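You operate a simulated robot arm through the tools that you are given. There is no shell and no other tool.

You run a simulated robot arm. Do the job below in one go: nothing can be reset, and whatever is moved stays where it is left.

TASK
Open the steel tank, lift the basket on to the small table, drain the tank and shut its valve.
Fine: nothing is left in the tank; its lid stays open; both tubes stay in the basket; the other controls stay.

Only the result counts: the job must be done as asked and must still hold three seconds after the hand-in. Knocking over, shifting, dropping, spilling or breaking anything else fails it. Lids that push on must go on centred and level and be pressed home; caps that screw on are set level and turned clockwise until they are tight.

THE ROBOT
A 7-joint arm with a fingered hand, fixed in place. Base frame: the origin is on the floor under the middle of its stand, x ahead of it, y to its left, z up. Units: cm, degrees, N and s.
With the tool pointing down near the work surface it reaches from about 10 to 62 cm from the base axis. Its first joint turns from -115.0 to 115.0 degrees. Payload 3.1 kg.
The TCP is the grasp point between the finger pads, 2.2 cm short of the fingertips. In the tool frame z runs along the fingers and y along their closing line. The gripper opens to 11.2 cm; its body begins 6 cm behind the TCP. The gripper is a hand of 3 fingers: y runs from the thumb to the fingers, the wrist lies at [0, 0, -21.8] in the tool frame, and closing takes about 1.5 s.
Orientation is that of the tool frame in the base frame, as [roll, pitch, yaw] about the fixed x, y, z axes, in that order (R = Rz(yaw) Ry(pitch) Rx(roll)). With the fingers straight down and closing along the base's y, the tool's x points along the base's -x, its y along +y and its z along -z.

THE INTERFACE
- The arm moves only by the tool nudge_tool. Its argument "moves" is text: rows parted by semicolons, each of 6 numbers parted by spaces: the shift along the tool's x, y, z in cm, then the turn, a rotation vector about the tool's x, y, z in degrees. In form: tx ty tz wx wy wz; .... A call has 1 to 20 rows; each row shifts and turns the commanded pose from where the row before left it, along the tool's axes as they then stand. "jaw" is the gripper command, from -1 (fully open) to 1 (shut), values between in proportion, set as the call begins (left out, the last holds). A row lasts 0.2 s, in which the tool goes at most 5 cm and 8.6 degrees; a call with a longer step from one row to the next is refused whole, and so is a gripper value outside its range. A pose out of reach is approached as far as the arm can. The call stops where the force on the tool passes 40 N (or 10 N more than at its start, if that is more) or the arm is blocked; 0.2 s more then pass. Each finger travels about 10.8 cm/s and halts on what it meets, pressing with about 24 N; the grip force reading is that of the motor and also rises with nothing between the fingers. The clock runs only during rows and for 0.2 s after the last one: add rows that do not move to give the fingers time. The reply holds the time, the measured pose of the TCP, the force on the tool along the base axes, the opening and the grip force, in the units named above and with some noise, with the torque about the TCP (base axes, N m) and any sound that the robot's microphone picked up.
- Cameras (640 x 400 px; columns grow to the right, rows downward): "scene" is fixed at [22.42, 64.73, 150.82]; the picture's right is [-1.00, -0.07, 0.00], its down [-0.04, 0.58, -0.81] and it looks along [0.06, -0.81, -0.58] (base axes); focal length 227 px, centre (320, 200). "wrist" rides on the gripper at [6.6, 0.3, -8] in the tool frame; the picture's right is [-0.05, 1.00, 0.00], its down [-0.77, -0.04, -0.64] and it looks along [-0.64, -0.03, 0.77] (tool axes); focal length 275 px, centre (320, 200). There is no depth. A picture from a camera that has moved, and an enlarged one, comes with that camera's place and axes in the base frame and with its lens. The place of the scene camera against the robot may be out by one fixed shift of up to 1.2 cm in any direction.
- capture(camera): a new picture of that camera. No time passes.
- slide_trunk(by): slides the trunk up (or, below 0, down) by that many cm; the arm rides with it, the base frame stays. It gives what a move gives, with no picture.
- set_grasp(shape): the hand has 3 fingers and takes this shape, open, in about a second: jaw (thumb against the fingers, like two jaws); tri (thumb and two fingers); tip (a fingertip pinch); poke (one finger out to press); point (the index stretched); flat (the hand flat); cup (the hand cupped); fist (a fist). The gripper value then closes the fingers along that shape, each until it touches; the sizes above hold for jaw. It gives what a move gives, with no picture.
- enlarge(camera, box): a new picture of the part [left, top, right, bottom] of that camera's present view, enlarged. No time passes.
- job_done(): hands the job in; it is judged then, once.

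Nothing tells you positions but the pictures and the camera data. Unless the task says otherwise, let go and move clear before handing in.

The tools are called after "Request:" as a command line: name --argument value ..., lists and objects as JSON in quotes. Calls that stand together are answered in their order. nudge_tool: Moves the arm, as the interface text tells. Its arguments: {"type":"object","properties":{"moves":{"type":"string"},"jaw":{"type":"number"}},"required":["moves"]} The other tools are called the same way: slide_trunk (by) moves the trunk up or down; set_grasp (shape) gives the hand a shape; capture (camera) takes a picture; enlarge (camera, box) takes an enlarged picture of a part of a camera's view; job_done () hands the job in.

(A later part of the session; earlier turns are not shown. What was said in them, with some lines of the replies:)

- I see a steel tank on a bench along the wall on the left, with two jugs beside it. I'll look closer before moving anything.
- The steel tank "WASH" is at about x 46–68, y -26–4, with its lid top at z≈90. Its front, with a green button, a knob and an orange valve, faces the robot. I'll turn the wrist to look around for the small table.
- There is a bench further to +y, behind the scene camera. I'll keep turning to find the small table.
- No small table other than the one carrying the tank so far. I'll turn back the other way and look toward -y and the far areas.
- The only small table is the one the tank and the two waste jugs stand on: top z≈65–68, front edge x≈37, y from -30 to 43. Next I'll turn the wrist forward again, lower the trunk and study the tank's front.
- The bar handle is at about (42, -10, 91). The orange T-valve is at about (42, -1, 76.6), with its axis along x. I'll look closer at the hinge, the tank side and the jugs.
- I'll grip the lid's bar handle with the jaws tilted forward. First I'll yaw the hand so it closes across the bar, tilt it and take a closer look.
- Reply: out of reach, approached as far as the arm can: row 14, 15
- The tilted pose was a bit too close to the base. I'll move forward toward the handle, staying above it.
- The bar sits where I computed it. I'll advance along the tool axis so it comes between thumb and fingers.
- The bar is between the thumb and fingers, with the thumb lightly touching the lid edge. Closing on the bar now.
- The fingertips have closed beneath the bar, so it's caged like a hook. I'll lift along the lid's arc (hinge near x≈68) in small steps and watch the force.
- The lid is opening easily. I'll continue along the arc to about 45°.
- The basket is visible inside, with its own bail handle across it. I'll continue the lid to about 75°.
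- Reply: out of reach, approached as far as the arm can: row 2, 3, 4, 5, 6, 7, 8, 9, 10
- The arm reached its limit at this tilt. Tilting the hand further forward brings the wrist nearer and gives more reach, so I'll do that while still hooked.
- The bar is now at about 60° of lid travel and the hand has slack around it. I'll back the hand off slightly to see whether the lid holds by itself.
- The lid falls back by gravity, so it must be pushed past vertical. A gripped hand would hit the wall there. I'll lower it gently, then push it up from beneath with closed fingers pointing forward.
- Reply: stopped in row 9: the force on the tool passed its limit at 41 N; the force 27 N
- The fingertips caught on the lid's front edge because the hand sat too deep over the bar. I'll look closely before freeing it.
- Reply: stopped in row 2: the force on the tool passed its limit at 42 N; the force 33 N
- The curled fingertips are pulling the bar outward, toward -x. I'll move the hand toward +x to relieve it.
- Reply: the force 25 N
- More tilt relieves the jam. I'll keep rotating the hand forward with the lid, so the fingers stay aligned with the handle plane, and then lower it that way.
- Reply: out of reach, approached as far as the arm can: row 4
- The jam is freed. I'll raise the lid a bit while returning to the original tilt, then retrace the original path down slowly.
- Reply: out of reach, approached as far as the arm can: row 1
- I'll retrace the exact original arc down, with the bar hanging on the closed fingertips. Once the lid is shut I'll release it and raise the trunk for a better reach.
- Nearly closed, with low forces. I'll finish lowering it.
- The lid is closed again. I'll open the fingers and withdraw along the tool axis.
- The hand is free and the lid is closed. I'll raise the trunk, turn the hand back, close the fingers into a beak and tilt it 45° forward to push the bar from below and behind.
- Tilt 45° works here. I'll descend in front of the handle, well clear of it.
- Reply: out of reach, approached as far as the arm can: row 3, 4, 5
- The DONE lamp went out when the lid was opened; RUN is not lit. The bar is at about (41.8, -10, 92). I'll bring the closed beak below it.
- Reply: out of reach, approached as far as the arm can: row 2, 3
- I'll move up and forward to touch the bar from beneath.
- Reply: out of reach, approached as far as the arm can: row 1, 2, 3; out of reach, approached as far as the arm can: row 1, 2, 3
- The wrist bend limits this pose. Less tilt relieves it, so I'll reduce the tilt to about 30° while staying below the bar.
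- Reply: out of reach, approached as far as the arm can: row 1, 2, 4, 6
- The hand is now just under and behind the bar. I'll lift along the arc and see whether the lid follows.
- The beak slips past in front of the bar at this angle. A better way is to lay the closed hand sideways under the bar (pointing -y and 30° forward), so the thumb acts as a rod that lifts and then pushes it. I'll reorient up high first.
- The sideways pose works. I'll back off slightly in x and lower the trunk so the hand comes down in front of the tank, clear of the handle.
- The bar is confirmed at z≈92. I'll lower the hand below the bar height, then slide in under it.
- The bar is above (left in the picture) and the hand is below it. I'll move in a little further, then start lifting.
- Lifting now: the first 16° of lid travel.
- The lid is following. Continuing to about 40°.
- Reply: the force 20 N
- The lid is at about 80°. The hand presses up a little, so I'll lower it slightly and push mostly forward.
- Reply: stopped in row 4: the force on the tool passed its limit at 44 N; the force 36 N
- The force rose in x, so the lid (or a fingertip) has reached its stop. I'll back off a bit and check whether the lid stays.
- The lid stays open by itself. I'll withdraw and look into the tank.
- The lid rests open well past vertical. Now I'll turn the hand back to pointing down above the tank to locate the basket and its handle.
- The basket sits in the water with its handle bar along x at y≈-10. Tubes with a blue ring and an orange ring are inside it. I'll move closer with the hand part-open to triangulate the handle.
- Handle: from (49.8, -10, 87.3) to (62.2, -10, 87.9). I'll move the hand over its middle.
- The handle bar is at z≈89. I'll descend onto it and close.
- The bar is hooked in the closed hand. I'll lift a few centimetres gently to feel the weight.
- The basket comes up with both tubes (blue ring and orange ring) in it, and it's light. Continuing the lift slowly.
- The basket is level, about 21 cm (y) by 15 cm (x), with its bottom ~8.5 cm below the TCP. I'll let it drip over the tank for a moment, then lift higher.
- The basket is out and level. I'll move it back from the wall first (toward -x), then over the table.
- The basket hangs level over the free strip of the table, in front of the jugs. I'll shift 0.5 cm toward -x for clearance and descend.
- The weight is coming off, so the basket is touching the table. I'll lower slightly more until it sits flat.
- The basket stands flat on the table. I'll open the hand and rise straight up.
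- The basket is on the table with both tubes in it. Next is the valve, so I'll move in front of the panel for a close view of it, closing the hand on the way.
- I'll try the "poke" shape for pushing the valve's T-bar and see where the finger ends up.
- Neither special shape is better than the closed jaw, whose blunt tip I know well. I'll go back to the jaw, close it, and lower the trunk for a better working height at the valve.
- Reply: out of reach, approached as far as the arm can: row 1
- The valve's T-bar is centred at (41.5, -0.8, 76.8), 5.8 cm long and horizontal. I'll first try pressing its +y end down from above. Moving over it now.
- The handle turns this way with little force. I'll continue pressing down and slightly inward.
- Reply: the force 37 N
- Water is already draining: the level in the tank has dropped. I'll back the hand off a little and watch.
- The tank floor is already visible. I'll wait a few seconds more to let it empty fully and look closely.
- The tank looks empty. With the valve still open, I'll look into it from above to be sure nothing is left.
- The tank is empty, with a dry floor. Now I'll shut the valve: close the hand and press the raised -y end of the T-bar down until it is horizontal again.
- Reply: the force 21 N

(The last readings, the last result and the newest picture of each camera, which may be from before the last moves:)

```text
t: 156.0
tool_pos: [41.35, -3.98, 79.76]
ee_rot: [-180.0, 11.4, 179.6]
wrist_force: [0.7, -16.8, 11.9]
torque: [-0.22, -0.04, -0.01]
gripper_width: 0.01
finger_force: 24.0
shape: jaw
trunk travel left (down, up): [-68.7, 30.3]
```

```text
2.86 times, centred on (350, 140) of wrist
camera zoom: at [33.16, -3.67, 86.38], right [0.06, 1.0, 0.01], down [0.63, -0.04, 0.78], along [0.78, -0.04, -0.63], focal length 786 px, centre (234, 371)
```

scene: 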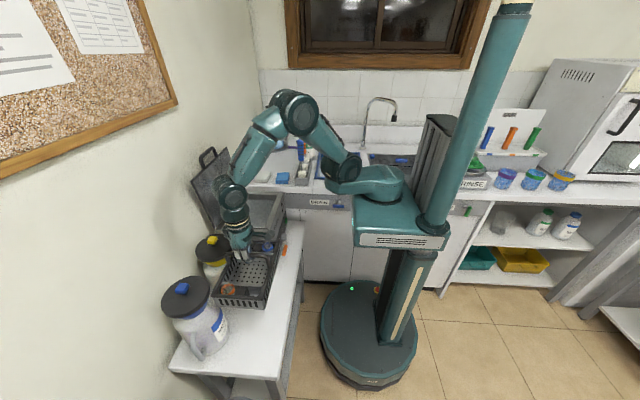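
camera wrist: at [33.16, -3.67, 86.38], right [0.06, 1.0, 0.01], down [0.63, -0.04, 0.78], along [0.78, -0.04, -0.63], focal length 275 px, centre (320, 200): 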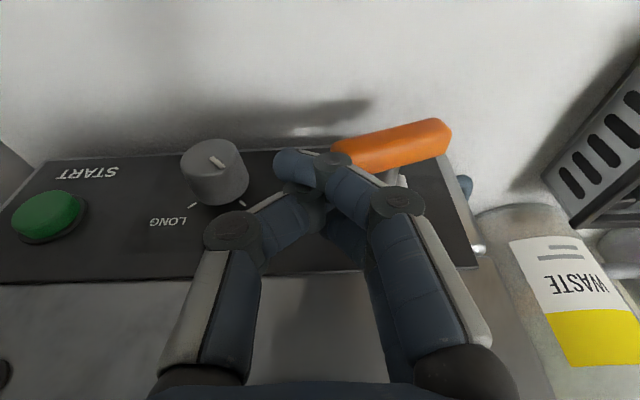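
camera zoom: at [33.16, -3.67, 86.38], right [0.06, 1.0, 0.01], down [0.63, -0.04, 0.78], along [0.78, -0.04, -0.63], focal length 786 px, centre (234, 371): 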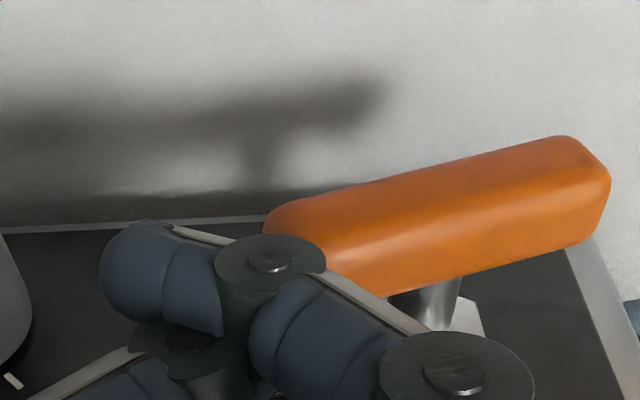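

The slanted finger is pressing the bar's end sideways. I'll lift slightly, shift the hand over the bar and press again.

Request:
nudge_tool --moves "-0.2 0 -1 0 0 0;-0.2 0 -1 0 0 0;0 0.8 0 0 0 0;0 0.8 0 0 0 0;0 0 0 0 0 0"

Request:
capture --camera "wrist"

```text
t: 157.2
tool_pos: [41.43, -2.07, 81.68]
ee_rot: [-179.9, 11.5, 179.8]
wrist_force: [-0.3, 0.8, 0.3]
torque: [0.0, -0.02, -0.03]
gripper_width: 0.0
finger_force: 24.4
shape: jaw
trunk travel left (down, up): [-68.7, 30.3]
```

```text
taken
camera wrist: at [33.21, -1.81, 88.42], right [0.05, 1.0, 0.01], down [0.63, -0.04, 0.78], along [0.78, -0.04, -0.63], focal length 275 px, centre (320, 200)
```

wrist: 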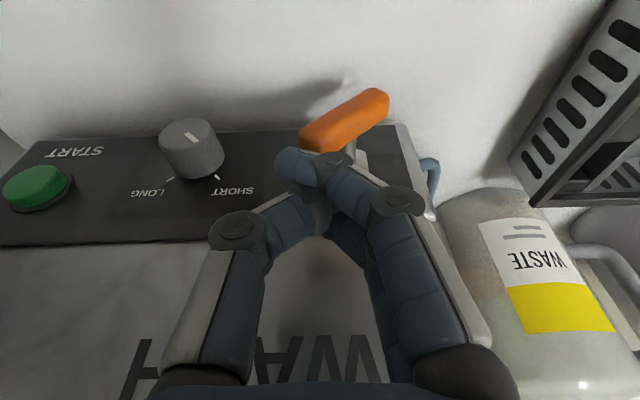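

The bar sprang or was dragged back up as I lifted. Now the hand is squarely above the raised end, so I'll press straight down in small steps.

Request:
nudge_tool --moves "0 -0.3 0 0 0 0;0.1 0 0.5 0 0 0;0.1 0 0.5 0 0 0;0.08 0 0.4 0 0 0;0.08 0 0.4 0 0 0;0.06 0 0.3 0 0 0"

Request:
capture --camera "wrist"

Request:
enlarge --camera "scene" --box '[250, 210, 320, 280]'

```text
t: 158.6
tool_pos: [41.29, -2.65, 79.49]
ee_rot: [-179.9, 11.4, 179.6]
wrist_force: [-3.7, -4.4, 6.2]
torque: [-0.01, 0.02, -0.01]
gripper_width: 0.0
finger_force: 23.8
shape: jaw
trunk travel left (down, up): [-68.7, 30.3]
```

```text
taken
camera wrist: at [33.15, -2.2, 86.26], right [0.05, 1.0, 0.01], down [0.63, -0.04, 0.78], along [0.78, -0.04, -0.63], focal length 275 px, centre (320, 200)
```

wrist: 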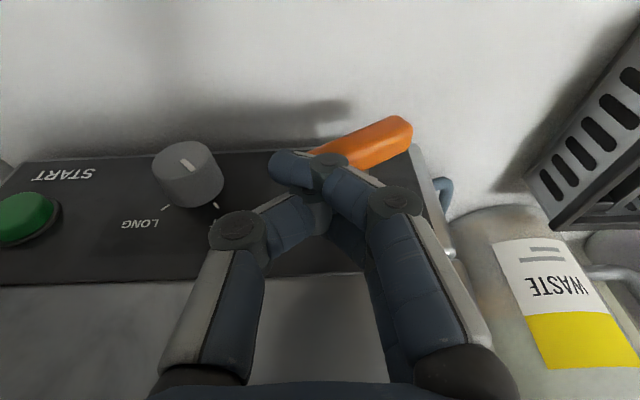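

```text
5.71 times, centred on (285, 245) of scene
camera zoom: at [22.42, 64.73, 150.82], right [-1.0, -0.07, 0.0], down [-0.04, 0.58, -0.81], along [0.06, -0.81, -0.58], focal length 1300 px, centre (520, -57)
```

zoom: 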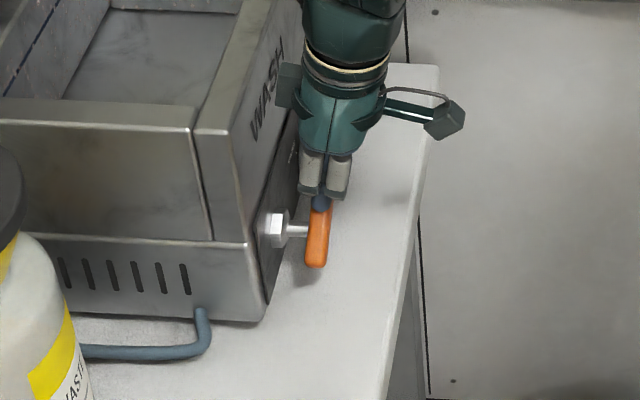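

Request:
nudge_tool --moves "0.06 0 0.3 0 0 0;0.06 0 0.3 0 0 0;0.06 0 0.3 0 0 0;0.06 0 0.3 0 0 0"

Request:
capture --camera "wrist"

Request:
enlarge --camera "scene" --box '[250, 210, 320, 280]'

```text
t: 159.6
tool_pos: [41.31, -2.64, 78.53]
ee_rot: [-180.0, 11.7, 179.7]
wrist_force: [-0.5, -11.5, 25.5]
torque: [0.22, 0.07, -0.08]
gripper_width: 0.01
finger_force: 24.6
shape: jaw
trunk travel left (down, up): [-68.7, 30.3]
```

```text
taken
camera wrist: at [33.14, -2.27, 85.21], right [0.05, 1.0, 0.01], down [0.63, -0.04, 0.78], along [0.78, -0.04, -0.63], focal length 275 px, centre (320, 200)
```

wrist: 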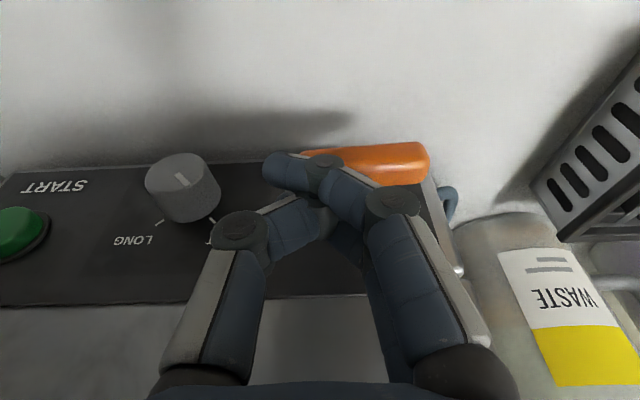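

```text
5.71 times, centred on (285, 245) of scene
camera zoom: at [22.42, 64.73, 150.82], right [-1.0, -0.07, 0.0], down [-0.04, 0.58, -0.81], along [0.06, -0.81, -0.58], focal length 1300 px, centre (520, -57)
```

zoom: 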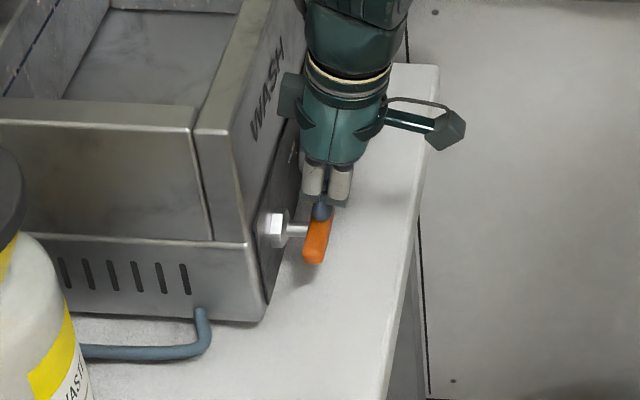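

The bar is horizontal and a stop is felt at about 25 N. I'll lift off gently and check that it stays.

Request:
nudge_tool --moves "-0.04 -0.1 -0.2 0 0 0;-0.04 -0.1 -0.2 0 0 0;-0.06 0 -0.3 0 0 0;-0.06 0 -0.3 0 0 0;-0.1 0 -0.5 0 0 0;-0.2 0 -1 0 0 0;-0.4 0 -2 0 0 0"

Request:
capture --camera "wrist"

Request:
enlarge --camera "scene" --box '[250, 210, 320, 280]'

```text
t: 161.2
tool_pos: [41.41, -2.45, 83.11]
ee_rot: [-179.9, 11.4, 179.7]
wrist_force: [0.8, 0.4, 0.5]
torque: [-0.02, 0.0, -0.01]
gripper_width: 0.0
finger_force: 24.1
shape: jaw
trunk travel left (down, up): [-68.7, 30.3]
```

```text
taken
camera wrist: at [33.21, -2.2, 89.78], right [0.05, 1.0, 0.01], down [0.63, -0.04, 0.78], along [0.78, -0.04, -0.63], focal length 275 px, centre (320, 200)
```

wrist: 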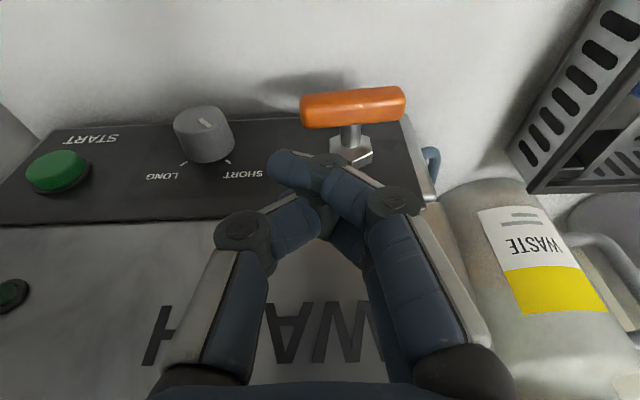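

```text
5.71 times, centred on (285, 245) of scene
camera zoom: at [22.42, 64.73, 150.82], right [-1.0, -0.07, 0.0], down [-0.04, 0.58, -0.81], along [0.06, -0.81, -0.58], focal length 1300 px, centre (520, -57)
```

zoom: 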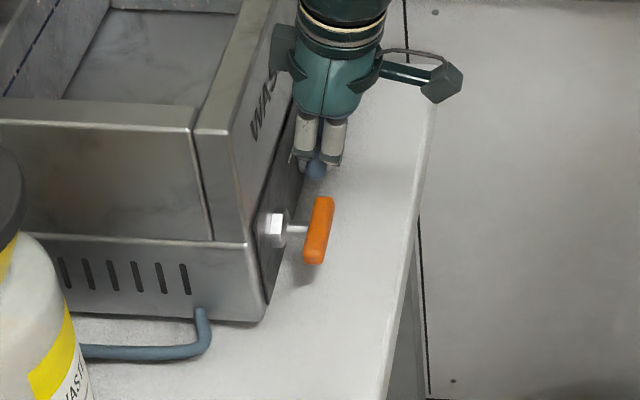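

Request:
enlarge --camera "wrist" --box '[280, 70, 430, 170]'

```text
4.00 times, centred on (355, 120) of wrist
camera zoom: at [33.21, -2.2, 89.78], right [0.05, 1.0, 0.01], down [0.63, -0.04, 0.78], along [0.78, -0.04, -0.63], focal length 1101 px, centre (180, 520)
```

zoom: 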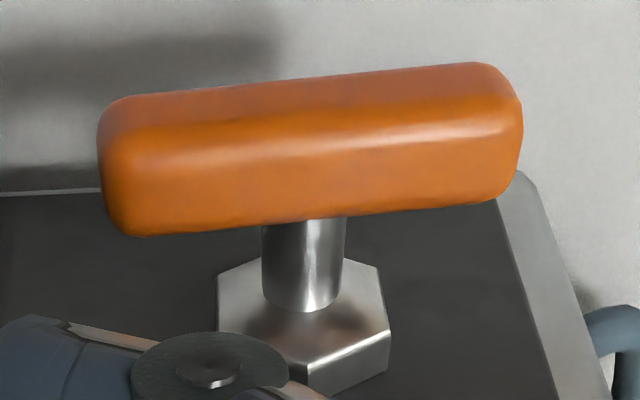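

The bar is about 3–4° short of its original horizontal. I'll press once more, further out on the -y end.

Request:
nudge_tool --moves "0.2 -0.6 1 0 0 0;0.2 0 1 0 0 0;0.2 0 1 0 0 0;0.08 0 0.4 0 0 0;0.08 0 0.4 0 0 0"

Request:
capture --camera "wrist"

```text
t: 162.4
tool_pos: [41.24, -3.23, 79.0]
ee_rot: [-179.9, 11.6, 179.8]
wrist_force: [-0.1, -0.5, -0.2]
torque: [-0.04, 0.01, 0.0]
gripper_width: 0.0
finger_force: 23.7
shape: jaw
trunk travel left (down, up): [-68.7, 30.3]
```

```text
taken
camera wrist: at [33.15, -2.87, 85.76], right [0.05, 1.0, 0.01], down [0.63, -0.04, 0.78], along [0.78, -0.04, -0.63], focal length 275 px, centre (320, 200)
```

wrist: 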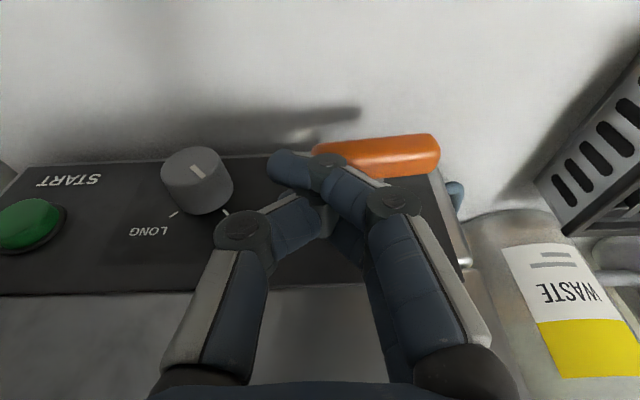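

Request:
nudge_tool --moves "0.05 0 0.25 0 0 0;0.05 0 0.25 0 0 0;0.05 0 0.25 0 0 0"

Request:
enlarge --camera "wrist" --box '[250, 90, 470, 230]'

```text
t: 163.2
tool_pos: [41.25, -3.34, 78.47]
ee_rot: [-180.0, 11.7, 179.5]
wrist_force: [3.3, -8.1, 25.4]
torque: [0.37, 0.02, -0.07]
gripper_width: 0.0
finger_force: 23.6
shape: jaw
trunk travel left (down, up): [-68.7, 30.3]
```

```text
2.86 times, centred on (360, 160) of wrist
camera zoom: at [33.14, -3.01, 85.06], right [0.05, 1.0, 0.01], down [0.63, -0.04, 0.78], along [0.78, -0.04, -0.63], focal length 786 px, centre (206, 314)
```

zoom: 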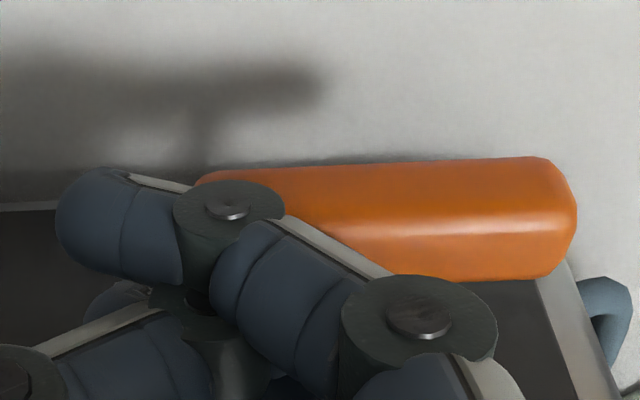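

Pressed, it is exactly horizontal. I'll slide off the end sideways (toward -y) so lifting doesn't drag it back up.

Request:
nudge_tool --moves "-0.02 -0.3 -0.1 0 0 0;-0.02 -0.5 -0.1 0 0 0;0 -0.6 0 0 0 0;0 -0.7 0 0 0 0;-0.1 -0.5 -0.5 0 0 0;-0.2 0 -1 0 0 0;-0.4 0 -2 0 0 0;-0.4 0 -2 0 0 0"

Request:
capture --camera "wrist"

Request:
enlarge --camera "wrist" --box '[300, 60, 500, 200]'

```text
t: 165.0
tool_pos: [41.29, -5.71, 84.2]
ee_rot: [-179.9, 11.5, 179.7]
wrist_force: [-0.5, 0.0, -0.5]
torque: [-0.02, 0.02, 0.02]
gripper_width: 0.02
finger_force: 24.1
shape: jaw
trunk travel left (down, up): [-68.7, 30.3]
```

```text
taken
camera wrist: at [33.2, -5.41, 90.87], right [0.05, 1.0, 0.01], down [0.63, -0.04, 0.78], along [0.78, -0.04, -0.63], focal length 275 px, centre (320, 200)
```

wrist: 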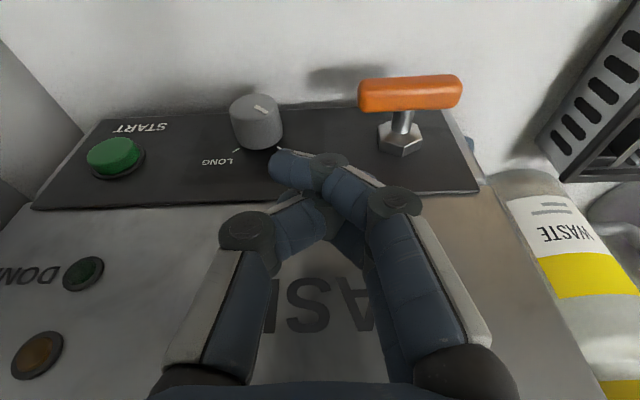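

```text
2.86 times, centred on (400, 130) of wrist
camera zoom: at [33.2, -5.41, 90.87], right [0.05, 1.0, 0.01], down [0.63, -0.04, 0.78], along [0.78, -0.04, -0.63], focal length 786 px, centre (91, 400)
```

zoom: 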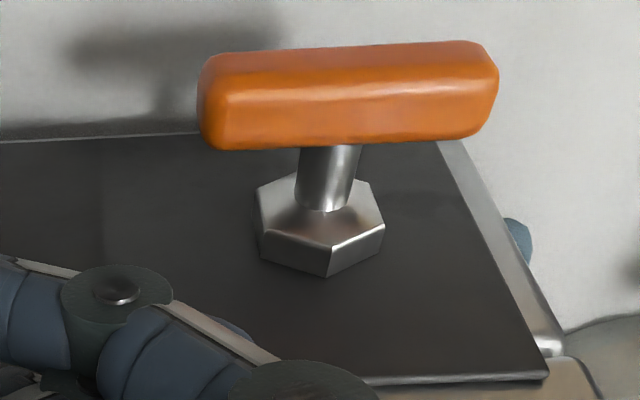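

The valve bar is horizontal again within about half a degree, so it is shut. I'll retreat upward and back, then do a final check.

Request:
nudge_tool --moves "-0.6 0 -3.5 0 0 0;-0.6 0 -3.5 0 0 0;-0.6 0 -3.5 0 0 0;-0.6 0 -3.5 0 0 0;-0.6 0 -3.5 0 5.7 0;0 0 -3.5 0 5.7 0;2 2 -2 0 0 0;2 2 -2 0 0 0;2 2 0 0 0 0;2 2 0 0 0 0"

Request:
capture --camera "scene"

Request:
capture --camera "wrist"

Request:
enlarge --camera "scene" --box '[150, 140, 330, 280]'

Request:
enlarge --camera "scene" --box '[180, 240, 320, 380]'

```text
t: 167.2
tool_pos: [32.41, 2.38, 109.29]
ee_rot: [-179.8, 0.0, 179.6]
wrist_force: [-0.1, 0.6, 0.4]
torque: [-0.01, 0.0, -0.03]
gripper_width: 0.0
finger_force: 24.3
shape: jaw
trunk travel left (down, up): [-68.7, 30.3]
```

```text
taken
```

scene: 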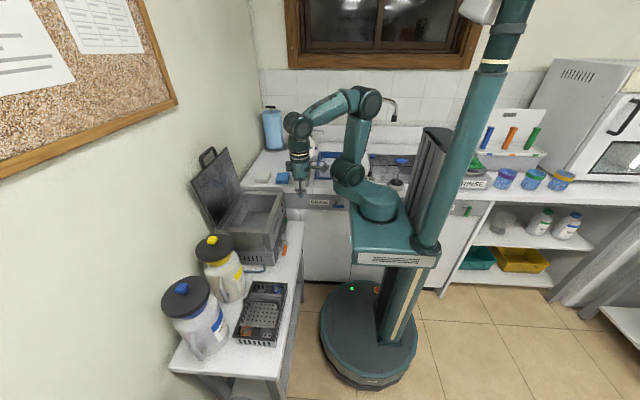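

```text
taken
camera wrist: at [25.8, 2.72, 117.4], right [0.05, 1.0, 0.0], down [0.77, -0.04, 0.64], along [0.64, -0.04, -0.77], focal length 275 px, centre (320, 200)
```

wrist: 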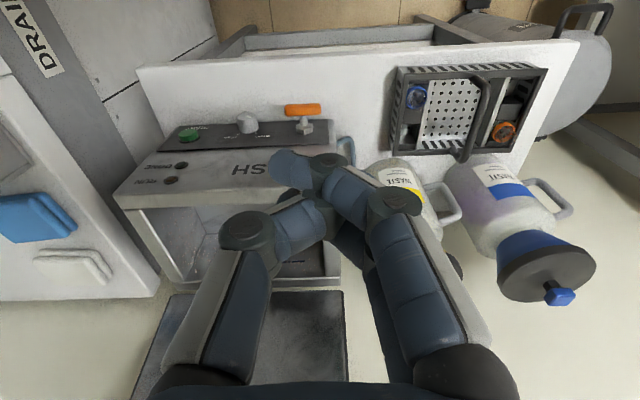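

```text
2.86 times, centred on (240, 210) of scene
camera zoom: at [22.42, 64.73, 150.82], right [-1.0, -0.07, 0.0], down [-0.04, 0.58, -0.81], along [0.06, -0.81, -0.58], focal length 650 px, centre (549, 171)
```

zoom: 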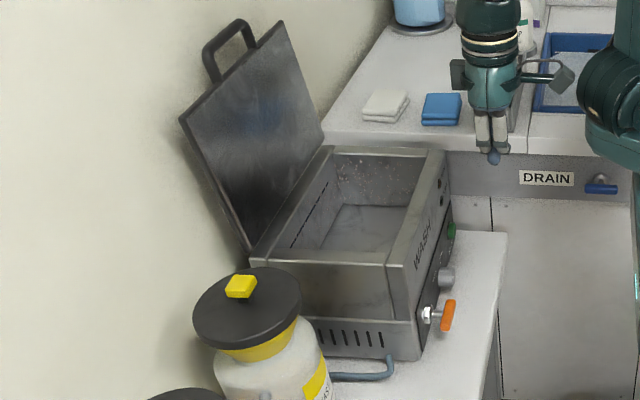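

```text
2.86 times, centred on (250, 310) of scene
camera zoom: at [22.42, 64.73, 150.82], right [-1.0, -0.07, 0.0], down [-0.04, 0.58, -0.81], along [0.06, -0.81, -0.58], focal length 650 px, centre (520, -114)
```

zoom: 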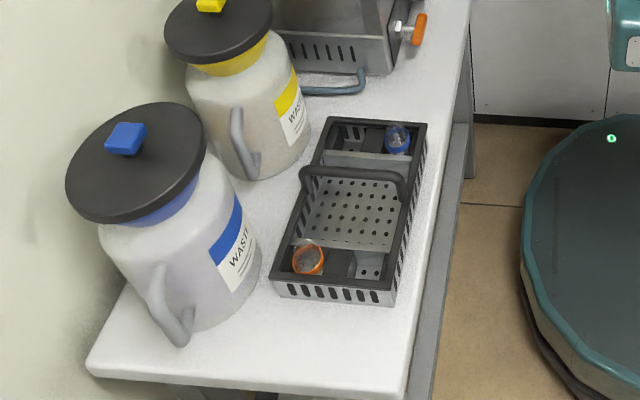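

Request:
enlarge --camera "wrist" --box '[170, 80, 350, 160]'

Request:
enlarge --camera "scene" --box '[230, 175, 300, 235]'

Request:
enlarge --camera "wrist" --box '[370, 40, 570, 180]'

```text
3.56 times, centred on (260, 120) of wrist
camera zoom: at [25.8, 2.72, 117.4], right [0.05, 1.0, 0.0], down [0.77, -0.04, 0.64], along [0.64, -0.04, -0.77], focal length 979 px, centre (533, 484)
```

zoom: 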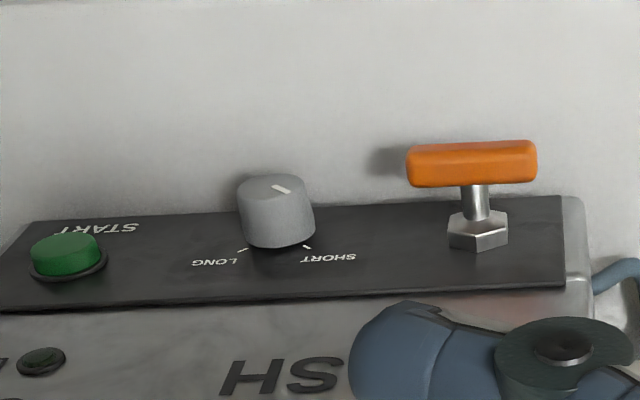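

```text
6.67 times, centred on (265, 205) of scene
camera zoom: at [22.42, 64.73, 150.82], right [-1.0, -0.07, 0.0], down [-0.04, 0.58, -0.81], along [0.06, -0.81, -0.58], focal length 1516 px, centre (687, 167)
```

zoom: 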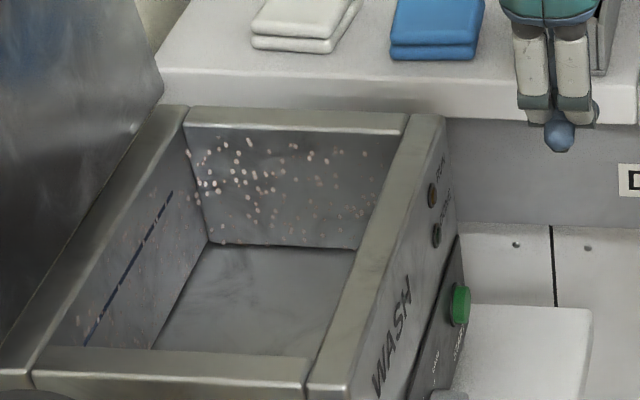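

```text
2.86 times, centred on (470, 110) of wrist
camera zoom: at [25.8, 2.72, 117.4], right [0.05, 1.0, 0.0], down [0.77, -0.04, 0.64], along [0.64, -0.04, -0.77], focal length 786 px, centre (-109, 457)
```

zoom: 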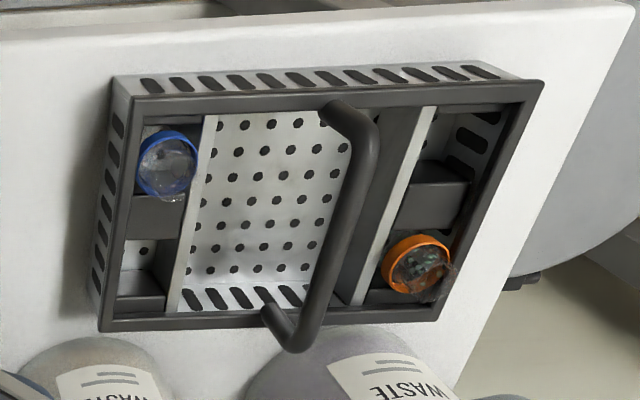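

Final check:
- The lid rests open.
- The basket stands on the small table with both tubes in it.
- The tank is empty.
- The valve bar is back at its shut position.
- The button, knob and sink valve are untouched.

The hand is clear, so I'm handing in.

Request:
job_done

```text
The job is handed in.
```

I've handed the job in. At my last look everything was as asked, but the hand-in reply gave no verdict.

- **Lid:** it is open past vertical and stays there by itself. The first lift stopped short because the arm couldn't reach far enough. I lowered the lid again and pushed it over from below, and the DONE lamp went out during this.
- **Basket:** it stands flat on the table the tank is on, in front of the waste jugs, with both tubes (blue ring and orange ring) in it. I saw no other small table, so I took this to be the one you meant.
- **Tank:** it has drained and the floor is bare. A few pale specks are left on the upper inside walls.
- **Valve:** it is shut, with the handle back at its starting angle to within about half a degree.
- **Other controls:** I did not touch the START button, the LONG/SHORT knob or the sink valve.

The hand is clear of everything.
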